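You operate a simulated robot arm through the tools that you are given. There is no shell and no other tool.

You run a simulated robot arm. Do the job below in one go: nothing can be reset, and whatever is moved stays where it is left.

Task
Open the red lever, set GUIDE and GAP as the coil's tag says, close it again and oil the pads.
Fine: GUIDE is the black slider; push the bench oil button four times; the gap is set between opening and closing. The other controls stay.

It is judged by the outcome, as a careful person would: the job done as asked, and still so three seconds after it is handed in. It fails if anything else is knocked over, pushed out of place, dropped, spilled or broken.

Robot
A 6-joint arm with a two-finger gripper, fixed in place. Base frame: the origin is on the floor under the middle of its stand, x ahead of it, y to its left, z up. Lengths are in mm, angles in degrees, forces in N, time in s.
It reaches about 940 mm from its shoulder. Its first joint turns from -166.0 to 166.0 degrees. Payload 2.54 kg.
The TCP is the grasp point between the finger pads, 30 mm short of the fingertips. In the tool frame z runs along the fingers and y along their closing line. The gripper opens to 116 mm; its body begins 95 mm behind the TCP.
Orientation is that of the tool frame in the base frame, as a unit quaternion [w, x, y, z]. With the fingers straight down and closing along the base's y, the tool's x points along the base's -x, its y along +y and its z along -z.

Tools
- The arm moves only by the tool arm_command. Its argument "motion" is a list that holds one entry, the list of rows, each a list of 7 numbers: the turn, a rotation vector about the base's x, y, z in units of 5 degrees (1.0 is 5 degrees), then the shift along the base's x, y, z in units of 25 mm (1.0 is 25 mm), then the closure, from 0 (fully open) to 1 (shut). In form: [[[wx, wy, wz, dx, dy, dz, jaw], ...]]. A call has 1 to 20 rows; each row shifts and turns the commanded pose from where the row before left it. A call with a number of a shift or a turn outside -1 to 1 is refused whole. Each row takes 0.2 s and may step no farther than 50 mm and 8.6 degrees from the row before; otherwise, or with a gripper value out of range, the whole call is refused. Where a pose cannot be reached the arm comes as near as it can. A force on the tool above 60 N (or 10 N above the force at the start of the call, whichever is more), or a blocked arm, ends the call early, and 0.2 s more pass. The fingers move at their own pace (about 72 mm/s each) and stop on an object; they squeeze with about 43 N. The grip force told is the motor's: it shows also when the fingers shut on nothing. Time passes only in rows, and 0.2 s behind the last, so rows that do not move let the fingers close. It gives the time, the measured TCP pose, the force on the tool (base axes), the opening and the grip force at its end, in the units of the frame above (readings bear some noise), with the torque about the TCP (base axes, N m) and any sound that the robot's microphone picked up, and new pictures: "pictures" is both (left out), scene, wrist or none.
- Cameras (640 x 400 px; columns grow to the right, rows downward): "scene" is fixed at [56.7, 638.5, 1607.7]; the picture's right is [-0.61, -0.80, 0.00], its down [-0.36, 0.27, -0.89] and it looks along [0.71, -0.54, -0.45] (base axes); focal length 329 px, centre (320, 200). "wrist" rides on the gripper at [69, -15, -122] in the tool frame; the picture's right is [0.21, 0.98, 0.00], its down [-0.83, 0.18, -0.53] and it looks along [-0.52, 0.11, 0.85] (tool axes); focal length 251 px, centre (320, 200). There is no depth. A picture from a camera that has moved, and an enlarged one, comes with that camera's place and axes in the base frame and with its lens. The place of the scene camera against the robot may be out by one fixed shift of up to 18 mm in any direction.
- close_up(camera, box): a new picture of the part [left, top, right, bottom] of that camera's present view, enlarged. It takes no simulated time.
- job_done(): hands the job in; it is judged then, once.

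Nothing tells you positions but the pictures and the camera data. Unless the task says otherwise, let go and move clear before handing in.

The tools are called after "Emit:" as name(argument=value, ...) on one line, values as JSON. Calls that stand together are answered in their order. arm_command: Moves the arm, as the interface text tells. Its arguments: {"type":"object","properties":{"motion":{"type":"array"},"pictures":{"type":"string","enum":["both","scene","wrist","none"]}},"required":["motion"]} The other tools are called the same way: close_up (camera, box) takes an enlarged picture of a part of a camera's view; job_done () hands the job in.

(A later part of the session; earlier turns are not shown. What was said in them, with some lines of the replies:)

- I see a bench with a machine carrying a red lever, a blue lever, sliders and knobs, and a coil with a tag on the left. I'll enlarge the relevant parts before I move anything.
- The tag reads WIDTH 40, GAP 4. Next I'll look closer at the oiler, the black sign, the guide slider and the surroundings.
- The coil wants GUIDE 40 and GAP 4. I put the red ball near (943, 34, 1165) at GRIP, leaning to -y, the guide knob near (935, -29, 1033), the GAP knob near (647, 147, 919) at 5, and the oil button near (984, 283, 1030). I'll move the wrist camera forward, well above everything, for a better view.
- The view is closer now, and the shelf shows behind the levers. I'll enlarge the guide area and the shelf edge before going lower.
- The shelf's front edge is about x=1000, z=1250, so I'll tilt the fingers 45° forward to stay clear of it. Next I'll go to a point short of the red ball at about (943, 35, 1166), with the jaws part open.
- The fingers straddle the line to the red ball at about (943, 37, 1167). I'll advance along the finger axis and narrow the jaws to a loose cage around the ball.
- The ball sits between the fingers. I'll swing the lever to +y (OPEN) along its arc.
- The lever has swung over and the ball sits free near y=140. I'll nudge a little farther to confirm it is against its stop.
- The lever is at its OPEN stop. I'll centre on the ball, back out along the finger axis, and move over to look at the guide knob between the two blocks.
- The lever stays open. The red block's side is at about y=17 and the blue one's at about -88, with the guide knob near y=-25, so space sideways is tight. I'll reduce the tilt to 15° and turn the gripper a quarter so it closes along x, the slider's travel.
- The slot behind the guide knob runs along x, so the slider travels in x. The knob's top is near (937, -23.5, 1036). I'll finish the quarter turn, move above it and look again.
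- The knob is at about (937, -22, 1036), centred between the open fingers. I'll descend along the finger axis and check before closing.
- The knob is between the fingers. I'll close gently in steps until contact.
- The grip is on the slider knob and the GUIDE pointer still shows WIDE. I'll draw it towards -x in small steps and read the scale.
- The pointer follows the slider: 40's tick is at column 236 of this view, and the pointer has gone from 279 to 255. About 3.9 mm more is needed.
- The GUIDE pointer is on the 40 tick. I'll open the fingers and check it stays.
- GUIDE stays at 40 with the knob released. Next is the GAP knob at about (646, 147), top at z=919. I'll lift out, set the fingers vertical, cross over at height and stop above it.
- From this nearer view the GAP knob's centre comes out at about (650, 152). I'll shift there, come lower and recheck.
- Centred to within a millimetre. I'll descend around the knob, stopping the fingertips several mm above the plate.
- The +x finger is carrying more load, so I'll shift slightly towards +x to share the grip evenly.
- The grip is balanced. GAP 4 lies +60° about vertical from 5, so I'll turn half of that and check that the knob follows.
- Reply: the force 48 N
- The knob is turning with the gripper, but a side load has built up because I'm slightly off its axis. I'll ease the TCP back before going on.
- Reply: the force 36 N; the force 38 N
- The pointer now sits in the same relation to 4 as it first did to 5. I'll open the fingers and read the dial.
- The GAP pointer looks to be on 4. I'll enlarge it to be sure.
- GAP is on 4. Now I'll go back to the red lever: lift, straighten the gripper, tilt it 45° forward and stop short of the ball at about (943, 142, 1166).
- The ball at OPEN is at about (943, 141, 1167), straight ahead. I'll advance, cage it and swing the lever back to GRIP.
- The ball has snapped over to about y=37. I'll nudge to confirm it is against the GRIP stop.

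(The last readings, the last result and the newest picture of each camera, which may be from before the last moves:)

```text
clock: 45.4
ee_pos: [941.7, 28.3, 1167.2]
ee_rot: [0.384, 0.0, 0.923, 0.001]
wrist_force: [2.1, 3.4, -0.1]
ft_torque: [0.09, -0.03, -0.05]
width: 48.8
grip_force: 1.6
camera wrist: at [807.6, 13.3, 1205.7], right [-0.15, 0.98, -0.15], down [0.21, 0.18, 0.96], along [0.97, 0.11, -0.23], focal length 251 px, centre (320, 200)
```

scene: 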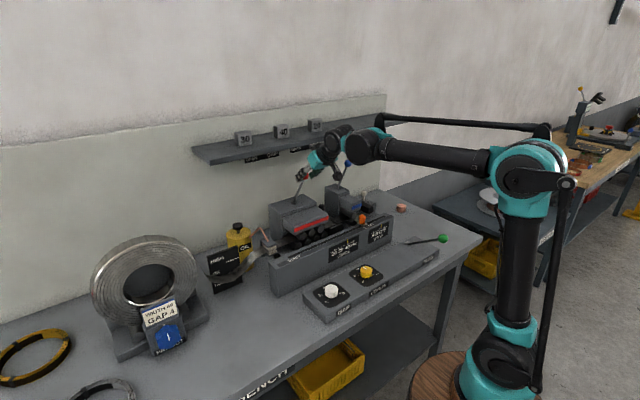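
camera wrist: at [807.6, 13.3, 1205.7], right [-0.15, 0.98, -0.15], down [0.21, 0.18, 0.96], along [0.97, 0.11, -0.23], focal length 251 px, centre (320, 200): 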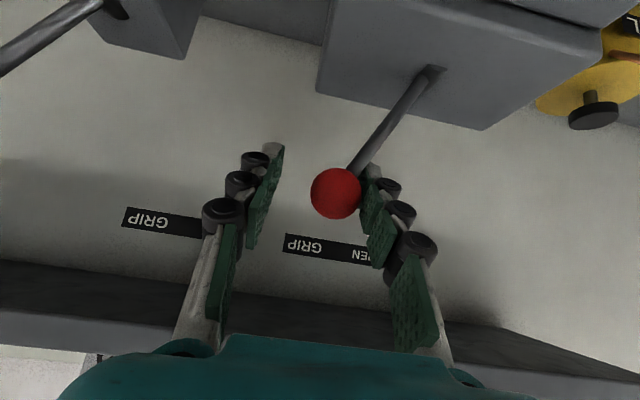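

The lever is firmly back at GRIP. I'll release and back out, close the fingers, and move across to look at the OIL button at about (985, 285, 1030).

Emit:
arm_command(motion=[[[0, 0, 0, 0, 0.3, 0, 0.55], [0, 0, 0, -0.7, 0, 0.7, 0.5], [0, 0, 0, -0.7, 0, 0.7, 0.45], [0, 0, 0, -0.7, 0, 0.7, 0.45], [0, 0, 0, -0.7, 0, 0.7, 0.45], [0, 1, 0, 0, 1, 0, 0.6], [0, 1, 0, 0, 1, 0, 0.8], [0, 1, 0, 0, 1, 0, 1], [0, 0, 0, 0, 1, 0, 1], [0, 0, 0, 0, 1, 0, 1], [0, 0, 0, 0, 1, 0, 1], [0, 0, 0, 0, 1, 0, 1], [0, 0, 0, 0, 1, 0, 1], [0, 0, 0, 0, 1, 0, 1], [0, 0, 0, 0, 1, 0, 1], [0, 0, 0, 0, 0, 0, 1]]], pictures="both")

Emit:
close_up(camera="wrist", box=[200, 0, 400, 160])

Emit:
close_up(camera="scene", box=[200, 150, 400, 270])

```text
clock: 48.8
ee_pos: [870.4, 286.4, 1237.8]
ee_rot: [0.26, -0.001, 0.966, 0.0]
wrist_force: [-0.3, -0.2, 0.0]
ft_torque: [0.0, -0.03, -0.01]
width: 0.0
grip_force: 27.7
camera wrist: at [751.1, 271.1, 1309.8], right [-0.18, 0.98, -0.11], down [0.45, 0.18, 0.88], along [0.87, 0.11, -0.47], focal length 251 px, centre (320, 200)
```

scene: 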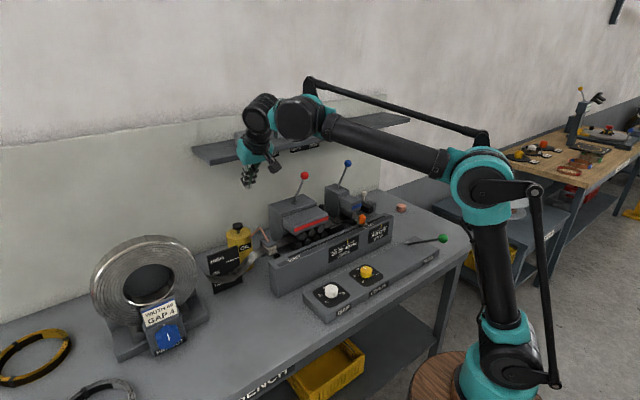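
wrist: 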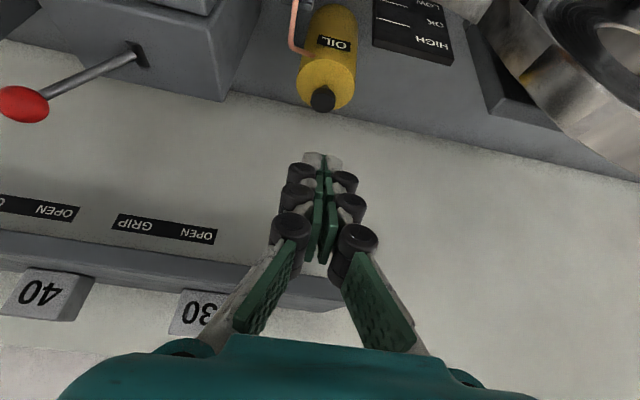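

```text
2.50 times, centred on (300, 80) of wrist
camera zoom: at [751.1, 271.1, 1309.8], right [-0.18, 0.98, -0.11], down [0.45, 0.18, 0.88], along [0.87, 0.11, -0.47], focal length 629 px, centre (370, 500)
```

zoom: 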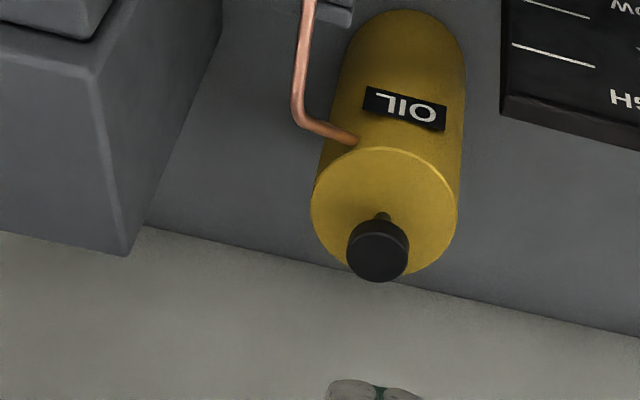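

```text
3.20 times, centred on (300, 210) of scene
camera zoom: at [56.7, 638.5, 1607.7], right [-0.61, -0.8, 0.0], down [-0.36, 0.27, -0.89], along [0.71, -0.54, -0.45], focal length 1052 px, centre (384, 168)
```

zoom: 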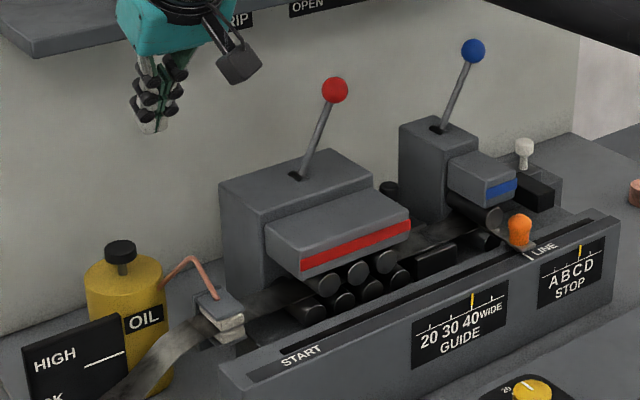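

The OIL button's cap top is at about (987, 289, 1031). I'll bring the closed fingertips to about 55 mm above it and check the alignment.

Emit:
arm_command(motion=[[[0, 0, 0, 0.8, 0.02, -0.98, 1], [0, 0, 0, 0.8, 0.02, -0.98, 1], [0, 0, 0, 0.8, 0.02, -0.98, 1], [0, 0, 0, 0.8, 0.02, -0.98, 1], [0, 0, 0, 0.8, 0.02, -0.98, 1], [0, 0, 0, 0, 0, 0, 1]]], pictures="both")

Emit:
close_up(camera="wrist", box=[240, 60, 400, 180])

Emit:
close_up(camera="scene", box=[190, 130, 310, 270])

```text
clock: 50.2
ee_pos: [971.2, 285.6, 1115.0]
ee_rot: [0.258, 0.0, 0.966, -0.001]
wrist_force: [0.5, -0.6, 0.1]
ft_torque: [-0.02, -0.03, -0.03]
width: 0.0
grip_force: 29.3
camera wrist: at [851.2, 271.7, 1186.0], right [-0.18, 0.98, -0.11], down [0.45, 0.18, 0.88], along [0.87, 0.11, -0.47], focal length 251 px, centre (320, 200)
```

scene: 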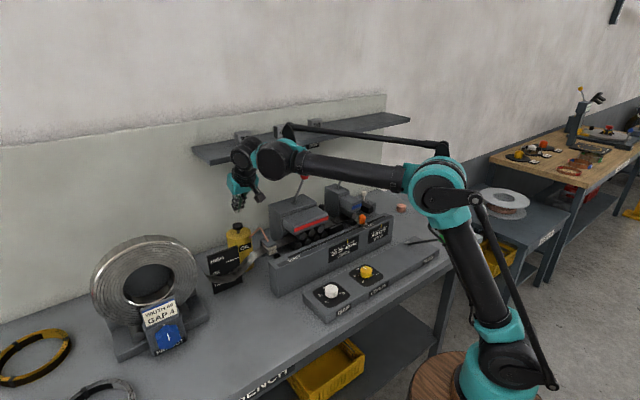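
wrist: 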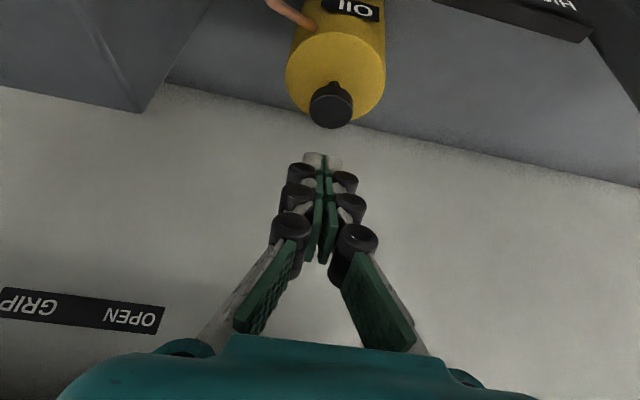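

```text
3.33 times, centred on (320, 120) of wrist
camera zoom: at [851.2, 271.7, 1186.0], right [-0.18, 0.98, -0.11], down [0.45, 0.18, 0.88], along [0.87, 0.11, -0.47], focal length 838 px, centre (320, 467)
```

zoom: 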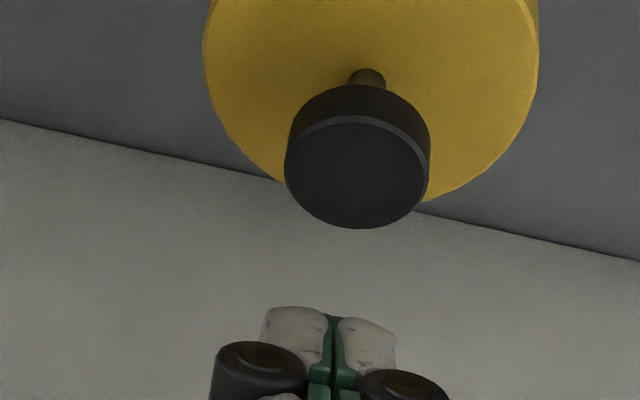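

```text
2.86 times, centred on (250, 200) of scene
camera zoom: at [56.7, 638.5, 1607.7], right [-0.61, -0.8, 0.0], down [-0.36, 0.27, -0.89], along [0.71, -0.54, -0.45], focal length 940 px, centre (520, 200)
```

zoom: 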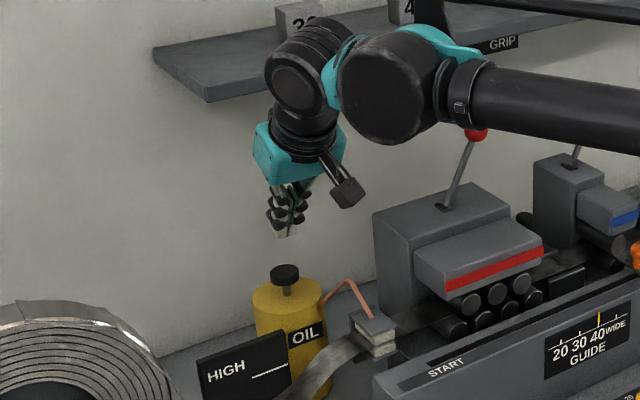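

The cap is about 34 mm wide, centred near (989, 289.5, 1031). I'll shift the tips over it and lower to just above contact.

Emit:
arm_command(motion=[[[0, 0, 0, 0.16, 0.08, -0.4, 1], [0, 0, 0, 0.16, 0.08, -0.4, 1], [0, 0, 0, 0, 0, -0.5, 1], [0, 0, 0, 0, 0, -0.4, 1], [0, 0, 0, 0, 0, 0, 1]]], pictures="both")

Emit:
close_up(camera="wrist", box=[240, 80, 400, 200])

Emit:
close_up(camera="scene", box=[200, 170, 300, 260])

```text
clock: 51.4
ee_pos: [980.5, 290.9, 1072.3]
ee_rot: [0.26, 0.0, 0.966, 0.0]
wrist_force: [-0.1, -0.3, 0.2]
ft_torque: [0.02, 0.03, 0.0]
width: 0.0
grip_force: 28.5
camera wrist: at [860.0, 276.0, 1143.6], right [-0.18, 0.98, -0.11], down [0.45, 0.18, 0.88], along [0.87, 0.11, -0.47], focal length 251 px, centre (320, 200)
```

scene: 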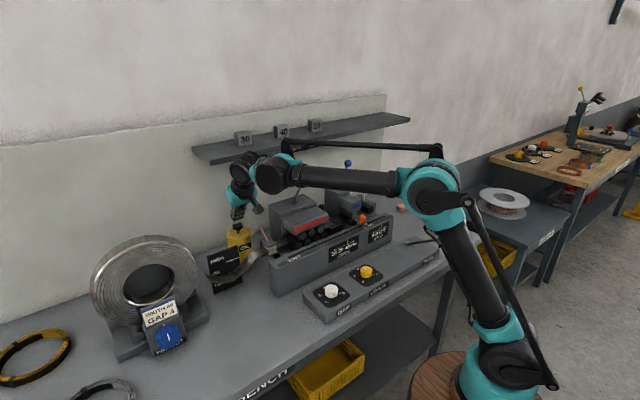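
wrist: 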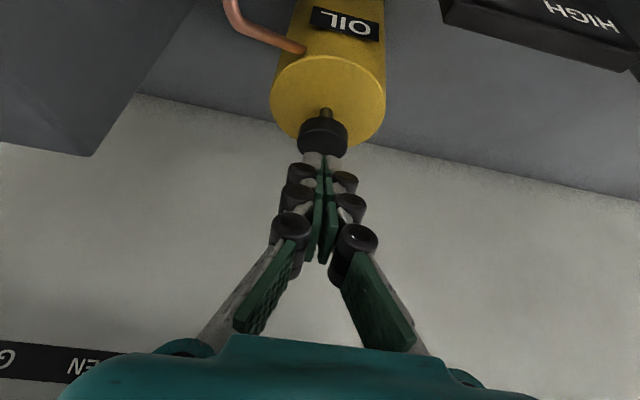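

```text
3.33 times, centred on (320, 140) of wrist
camera zoom: at [860.0, 276.0, 1143.6], right [-0.18, 0.98, -0.11], down [0.45, 0.18, 0.88], along [0.87, 0.11, -0.47], focal length 838 px, centre (320, 400)
```

zoom: 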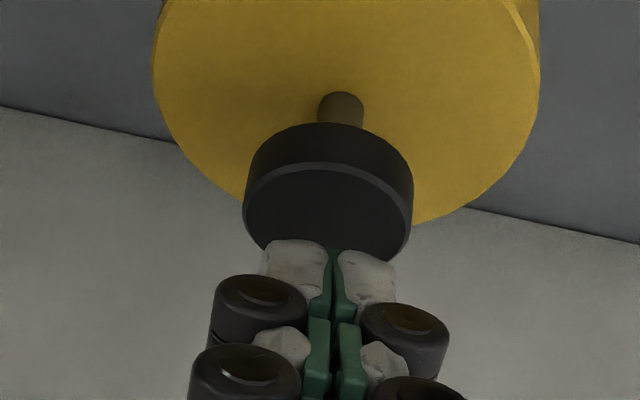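

```text
4.44 times, centred on (250, 215) of scene
camera zoom: at [56.7, 638.5, 1607.7], right [-0.61, -0.8, 0.0], down [-0.36, 0.27, -0.89], along [0.71, -0.54, -0.45], focal length 1462 px, centre (631, 133)
```

zoom: 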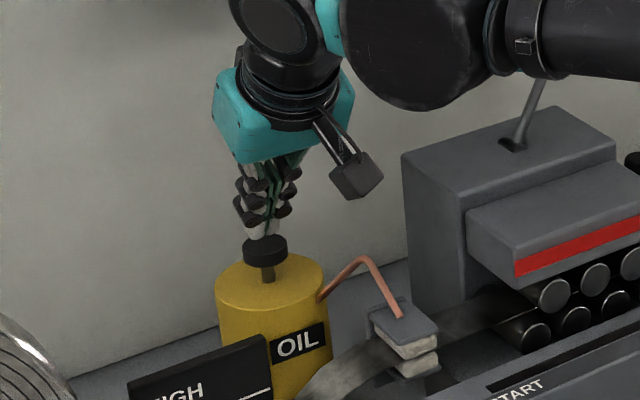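

The tips are centred over the cap. I'll press down slowly, watching force and sound.

Emit:
arm_command(motion=[[[0, 0, 0, 0, 0, -0.1, 1], [0, 0, 0, 0, 0, -0.1, 1], [0, 0, 0, 0, 0, -0.1, 1], [0, 0, 0, 0, 0, -0.1, 1]]], pictures="scene")

Emit:
close_up(camera="scene", box=[220, 200, 280, 250])

```text
clock: 52.4
ee_pos: [979.8, 292.2, 1062.8]
ee_rot: [0.259, 0.0, 0.966, 0.0]
wrist_force: [0.2, -0.3, 1.0]
ft_torque: [-0.02, 0.01, 0.01]
width: 5.9
grip_force: 28.2
```

scene: 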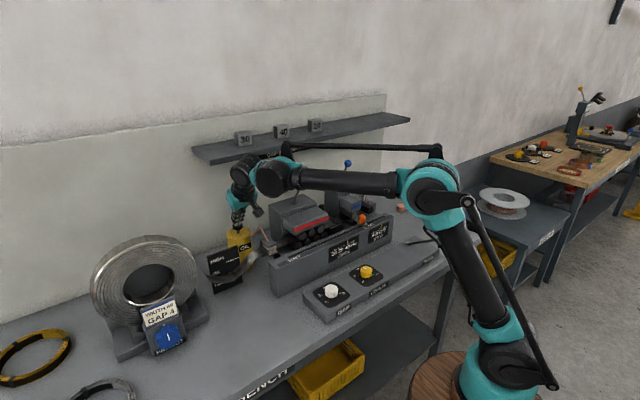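

```text
8.00 times, centred on (250, 225) of scene
camera zoom: at [56.7, 638.5, 1607.7], right [-0.61, -0.8, 0.0], down [-0.36, 0.27, -0.89], along [0.71, -0.54, -0.45], focal length 2631 px, centre (880, 0)
```

zoom: 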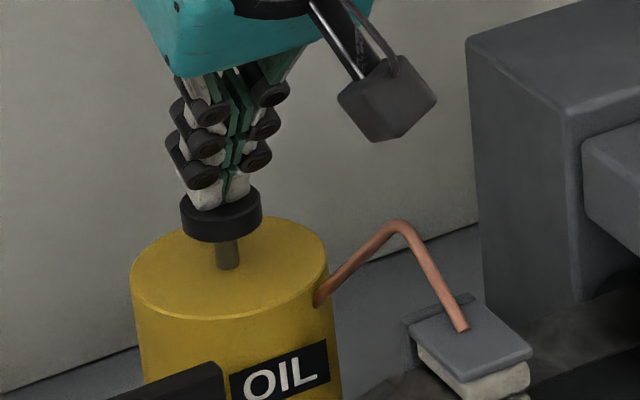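

Emit:
arm_command(motion=[[[0, 0, 0, 0, 0, -0.1, 1], [0, 0, 0, 0, 0, -0.1, 1]]], pictures="scene")

Emit:
close_up(camera="scene", box=[220, 200, 280, 250])

Emit:
close_up(camera="wrist", box=[240, 80, 400, 200])

```text
clock: 53.0
ee_pos: [981.0, 291.6, 1058.2]
ee_rot: [0.259, -0.001, 0.966, 0.001]
wrist_force: [-0.9, -1.0, 2.5]
ft_torque: [-0.07, 0.0, -0.01]
width: 6.0
grip_force: 28.1
```

scene: 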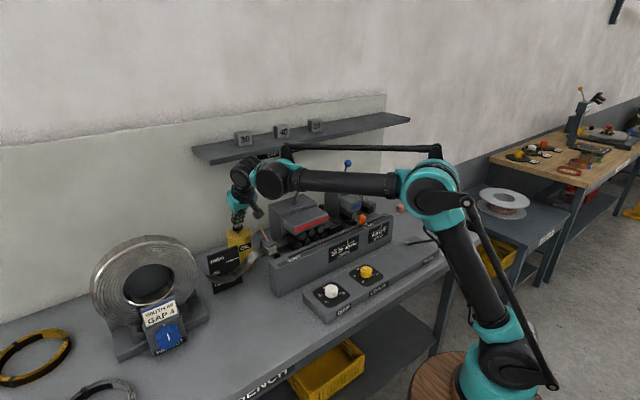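

```text
8.00 times, centred on (250, 225) of scene
camera zoom: at [56.7, 638.5, 1607.7], right [-0.61, -0.8, 0.0], down [-0.36, 0.27, -0.89], along [0.71, -0.54, -0.45], focal length 2631 px, centre (880, 0)
```

zoom: 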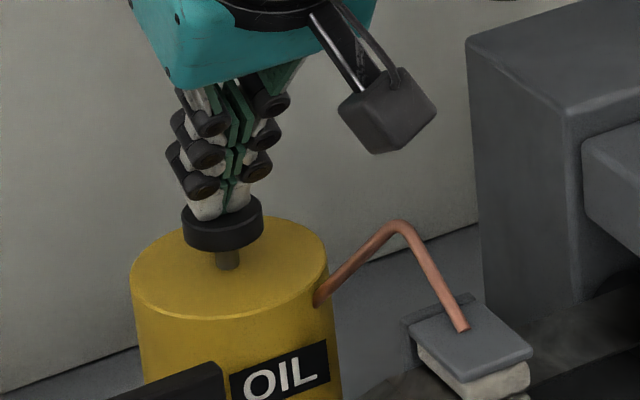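

```text
3.33 times, centred on (320, 140) of wrist
camera zoom: at [860.1, 276.5, 1129.3], right [-0.18, 0.98, -0.11], down [0.45, 0.18, 0.88], along [0.88, 0.11, -0.47], focal length 838 px, centre (320, 400)
```

zoom: 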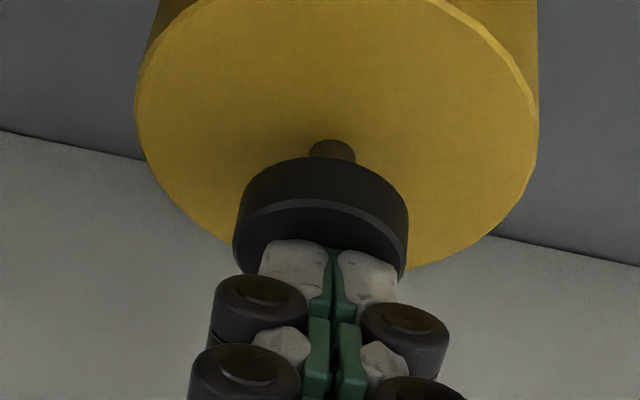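

The cap is going down against a light spring. I'll press on until it bottoms or clicks.

Emit:
arm_command(motion=[[[0, 0, 0, 0, 0, -0.1, 1], [0, 0, 0, 0, 0, -0.1, 1]]], pictures="none")

Emit:
close_up(camera="scene", box=[220, 200, 280, 250])

```text
clock: 53.6
ee_pos: [979.8, 292.4, 1052.4]
ee_rot: [0.259, 0.001, 0.966, -0.001]
wrist_force: [2.4, 0.2, 3.6]
ft_torque: [-0.01, -0.05, 0.01]
width: 6.1
grip_force: 28.5
heard: click
```

```text
8.00 times, centred on (250, 225) of scene
camera zoom: at [56.7, 638.5, 1607.7], right [-0.61, -0.8, 0.0], down [-0.36, 0.27, -0.89], along [0.71, -0.54, -0.45], focal length 2631 px, centre (880, 0)
```

zoom: 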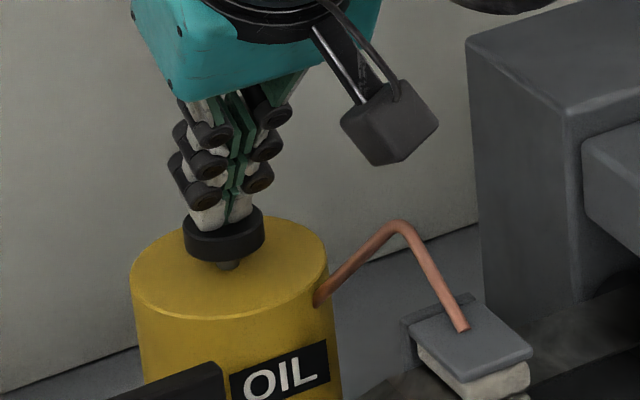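

Heard one click: that is push 1. I'll lift fully clear so the button resets.

Emit:
arm_command(motion=[[[0, 0, 0, 0, 0, 0.2, 1], [0, 0, 0, 0, 0, 0.3, 1], [0, 0, 0, 0, 0, 0.3, 1], [0, 0, 0, 0, 0, 0, 1]]], pictures="scene")

Emit:
close_up(camera="scene", box=[220, 200, 280, 250])

```text
clock: 54.6
ee_pos: [979.3, 291.0, 1073.7]
ee_rot: [0.26, 0.0, 0.966, 0.0]
wrist_force: [-0.3, -0.6, -0.6]
ft_torque: [-0.02, -0.03, 0.02]
width: 0.0
grip_force: 28.9
```

scene: 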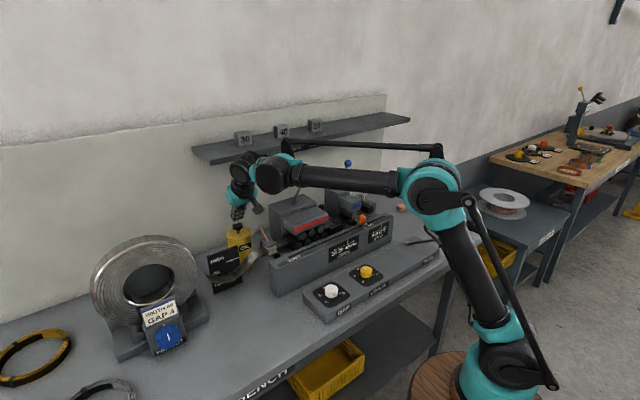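

```text
8.00 times, centred on (250, 225) of scene
camera zoom: at [56.7, 638.5, 1607.7], right [-0.61, -0.8, 0.0], down [-0.36, 0.27, -0.89], along [0.71, -0.54, -0.45], focal length 2631 px, centre (880, 0)
```

zoom: 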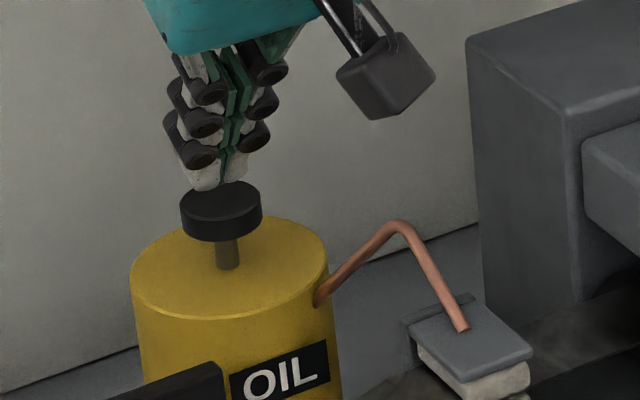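

The button has risen again. Push 2 now, with the same stroke.

Emit:
arm_command(motion=[[[0, 0, 0, 0, 0, -0.25, 1], [0, 0, 0, 0, 0, -0.2, 1], [0, 0, 0, 0, 0, -0.2, 1], [0, 0, 0, 0, 0, -0.17, 1], [0, 0, 0, 0, 0, 0, 1]]], pictures="none")

```text
clock: 55.8
ee_pos: [979.6, 291.1, 1051.9]
ee_rot: [0.259, 0.0, 0.966, 0.0]
wrist_force: [1.2, 0.8, 4.6]
ft_torque: [0.01, -0.07, 0.01]
width: 6.0
grip_force: 28.7
heard: click
```

Second click heard. I'll lift fully to let the button reset.

Emit:
arm_command(motion=[[[0, 0, 0, 0, 0, 0.22, 1], [0, 0, 0, 0, 0, 0.3, 1], [0, 0, 0, 0, 0, 0.3, 1], [0, 0, 0, 0, 0, 0, 1]]], pictures="none")

Emit:
close_up(camera="scene", box=[220, 200, 280, 250])

```text
clock: 56.8
ee_pos: [979.6, 291.5, 1072.7]
ee_rot: [0.259, -0.001, 0.966, 0.0]
wrist_force: [0.7, -0.7, -0.1]
ft_torque: [-0.03, 0.01, 0.0]
width: 0.0
grip_force: 28.4
```

```text
8.00 times, centred on (250, 225) of scene
camera zoom: at [56.7, 638.5, 1607.7], right [-0.61, -0.8, 0.0], down [-0.36, 0.27, -0.89], along [0.71, -0.54, -0.45], focal length 2631 px, centre (880, 0)
```

zoom: 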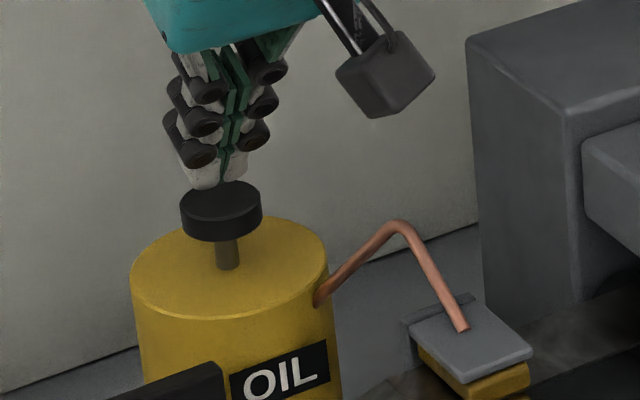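

The button is up, and the pads have already turned oily yellow. The job says four pushes, so on to push 3.

Emit:
arm_command(motion=[[[0, 0, 0, 0, 0, -0.25, 1], [0, 0, 0, 0, 0, -0.2, 1], [0, 0, 0, 0, 0, -0.2, 1], [0, 0, 0, 0, 0, -0.17, 1], [0, 0, 0, 0, 0, 0, 1]]], pictures="none")

```text
clock: 58.0
ee_pos: [979.5, 290.8, 1052.1]
ee_rot: [0.259, 0.0, 0.966, 0.001]
wrist_force: [1.5, -1.4, 3.8]
ft_torque: [-0.06, -0.04, -0.06]
width: 6.2
grip_force: 28.5
heard: click
```

Third click heard. I'll lift again to reset the button.

Emit:
arm_command(motion=[[[0, 0, 0, 0, 0, 0.22, 1], [0, 0, 0, 0, 0, 0.3, 1], [0, 0, 0, 0, 0, 0.3, 1], [0, 0, 0, 0, 0, 0, 1]]], pictures="none")

Emit:
close_up(camera="scene", box=[220, 200, 280, 250])

```text
clock: 59.0
ee_pos: [981.8, 292.2, 1073.4]
ee_rot: [0.259, 0.0, 0.966, -0.001]
wrist_force: [0.0, -0.3, 0.9]
ft_torque: [-0.02, 0.0, 0.02]
width: 0.0
grip_force: 28.1
```

```text
8.00 times, centred on (250, 225) of scene
camera zoom: at [56.7, 638.5, 1607.7], right [-0.61, -0.8, 0.0], down [-0.36, 0.27, -0.89], along [0.71, -0.54, -0.45], focal length 2631 px, centre (880, 0)
```

zoom: 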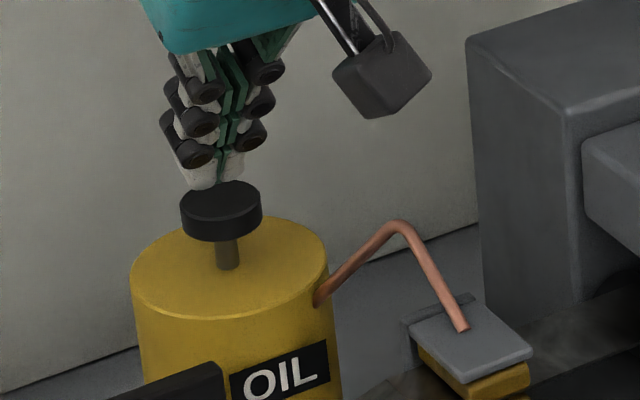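

The button is up again. Now the fourth and last push.

Emit:
arm_command(motion=[[[0, 0, 0, 0, 0, -0.25, 1], [0, 0, 0, 0, 0, -0.2, 1], [0, 0, 0, 0, 0, -0.2, 1], [0, 0, 0, 0, 0, -0.17, 1], [0, 0, 0, 0, 0, 0, 1]]], pictures="none")

```text
clock: 60.2
ee_pos: [978.9, 291.5, 1052.5]
ee_rot: [0.26, 0.0, 0.966, 0.0]
wrist_force: [0.9, 0.0, 4.3]
ft_torque: [0.06, -0.07, 0.02]
width: 6.1
grip_force: 28.4
heard: click
```

Fourth click heard. I'll lift off, withdraw clear of the shelf and bench, and check every setting.

Emit:
arm_command(motion=[[[0, 0, 0, 0, 0, 0.22, 1], [0, 0, 0, 0, 0, 0.4, 1], [0, 0, 0, 0, 0, 0.5, 1], [0, 0, 0, -0.7, 0, 0.9, 1], [0, 0, 0, -0.8, 0, 0.9, 0.8], [0, 0, 0, -0.9, 0, 0.9, 0.6], [0, 0, 0, -1, 0, 0.9, 0.5], [0, 0, 0, -1, 0, 0.9, 0.3], [0, 0, 0, -1, 0, 0.9, 0.2], [0, 1, 0, -1, -0.5, 0.9, 0.1], [0, 1, 0, -1, -0.5, 0.9, 0], [0, 1, 0, -1, -0.5, 0.5, 0], [0, 1, 0, -1, -0.5, 0, 0], [0, 1, 0, -1, -0.5, 0, 0], [0, 1, 0, -1, -0.5, 0, 0], [0, 0, 0, -1, -0.5, 0, 0]]], pictures="both")

Emit:
close_up(camera="scene", box=[200, 150, 400, 270])

Emit:
close_up(camera="scene", box=[300, 220, 400, 320])

Emit:
close_up(camera="scene", box=[330, 225, 380, 265])

Emit:
close_up(camera="wrist", box=[180, 0, 460, 200])

```text
clock: 63.6
ee_pos: [672.0, 206.7, 1271.9]
ee_rot: [0.0, 0.0, 1.0, -0.001]
wrist_force: [0.2, 0.6, 0.3]
ft_torque: [0.0, 0.06, -0.02]
width: 115.9
grip_force: 0.0
camera wrist: at [601.9, 191.2, 1394.3], right [-0.21, 0.98, 0.0], down [0.83, 0.18, 0.53], along [0.52, 0.11, -0.85], focal length 251 px, centre (320, 200)
```

scene: 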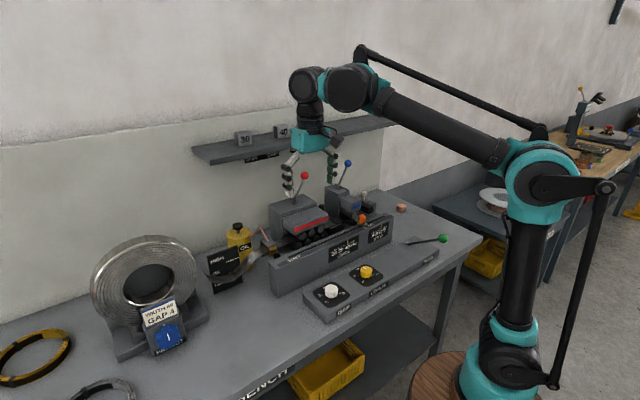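
wrist: 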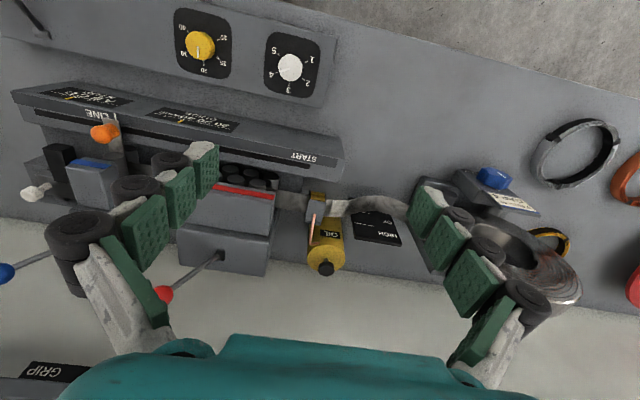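

```text
3.20 times, centred on (300, 210) of scene
camera zoom: at [56.7, 638.5, 1607.7], right [-0.61, -0.8, 0.0], down [-0.36, 0.27, -0.89], along [0.71, -0.54, -0.45], focal length 1052 px, centre (384, 168)
```

zoom: 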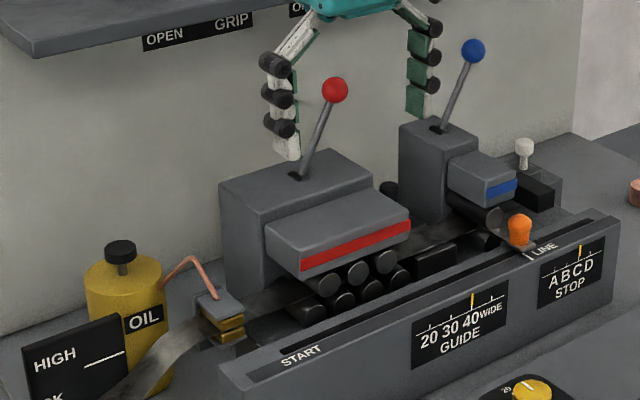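

```text
4.00 times, centred on (350, 270) of scene
camera zoom: at [56.7, 638.5, 1607.7], right [-0.61, -0.8, 0.0], down [-0.36, 0.27, -0.89], along [0.71, -0.54, -0.45], focal length 1315 px, centre (200, -80)
```

zoom: 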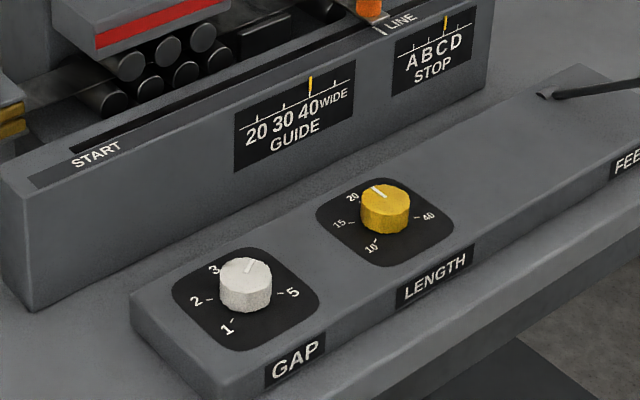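

```text
10.00 times, centred on (355, 245) of scene
camera zoom: at [56.7, 638.5, 1607.7], right [-0.61, -0.8, 0.0], down [-0.36, 0.27, -0.89], along [0.71, -0.54, -0.45], focal length 3288 px, centre (-30, -250)
```

zoom: 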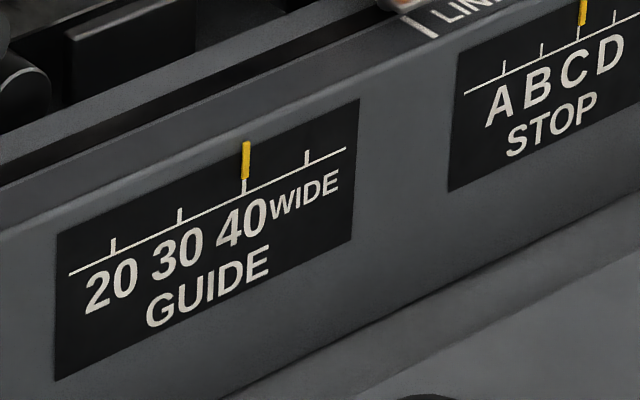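

```text
2.00 times, centred on (320, 100) of wrist
camera zoom: at [601.9, 191.2, 1394.3], right [-0.21, 0.98, 0.0], down [0.83, 0.18, 0.53], along [0.52, 0.11, -0.85], focal length 503 px, centre (320, 400)
```

zoom: 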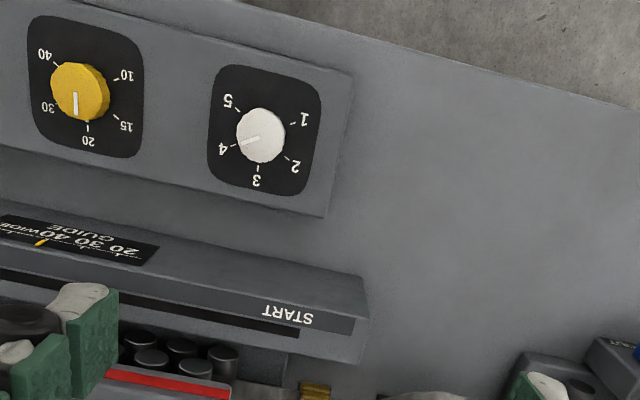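

The red lever is at GRIP, GUIDE is at 40, the pads are oiled and the arm is clear. One last close look at the GAP pointer.

Emit:
close_up(camera="wrist", box=[255, 25, 330, 105])

Emit:
close_up(camera="scene", box=[200, 210, 290, 300])

```text
5.00 times, centred on (292, 65) of wrist
camera zoom: at [601.9, 191.2, 1394.3], right [-0.21, 0.98, 0.0], down [0.83, 0.18, 0.53], along [0.52, 0.11, -0.85], focal length 1257 px, centre (458, 875)
```

zoom: 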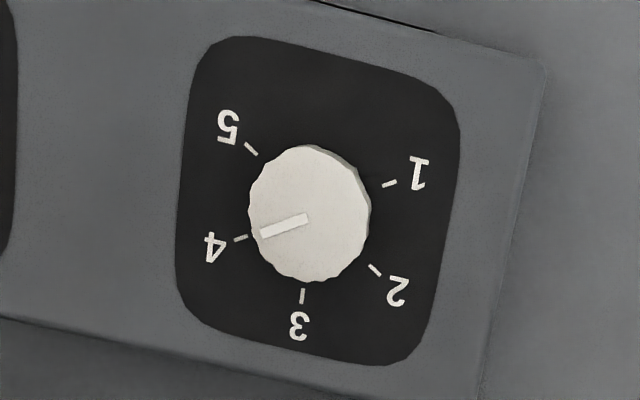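

```text
4.44 times, centred on (245, 255) of scene
camera zoom: at [56.7, 638.5, 1607.7], right [-0.61, -0.8, 0.0], down [-0.36, 0.27, -0.89], along [0.71, -0.54, -0.45], focal length 1462 px, centre (653, -44)
```

zoom: 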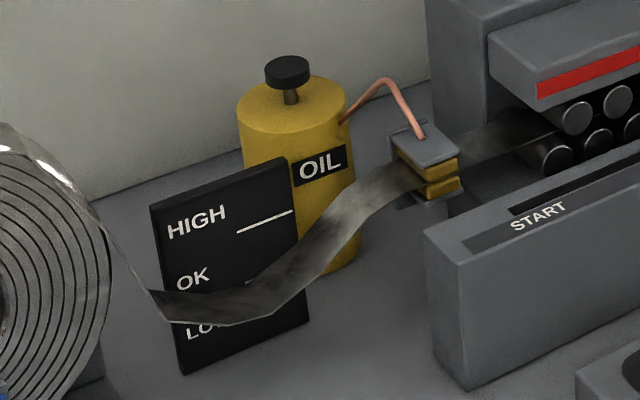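

The GAP pointer is in line with the 4 tick, GUIDE reads 40, the red lever is closed at GRIP, and the pads are oiled after four clicks. The other controls are unmoved and the arm is clear, so I'm handing the job in.

Emit:
job_done()

```text
The job is handed in.
```

The job is done and handed in; the result of the judging hasn't come back.

- **Red lever:** I swung it to its OPEN stop, and after GUIDE and GAP were set I closed it again to its GRIP stop.
- **GUIDE:** The black slider is at 40, matching the coil tag (WIDTH 40, GAP 4).
- **GAP:** The knob is turned from 5 to 4, and its pointer lines up with the 4 tick.
- **Oil:** I pushed the bench oil button four times and heard one click for each push. The pads already looked oily after the second push, but I did all four as you asked.

In the last pictures the other controls I could see were where they started and nothing had been knocked over. The arm is clear of the bench with its gripper open.
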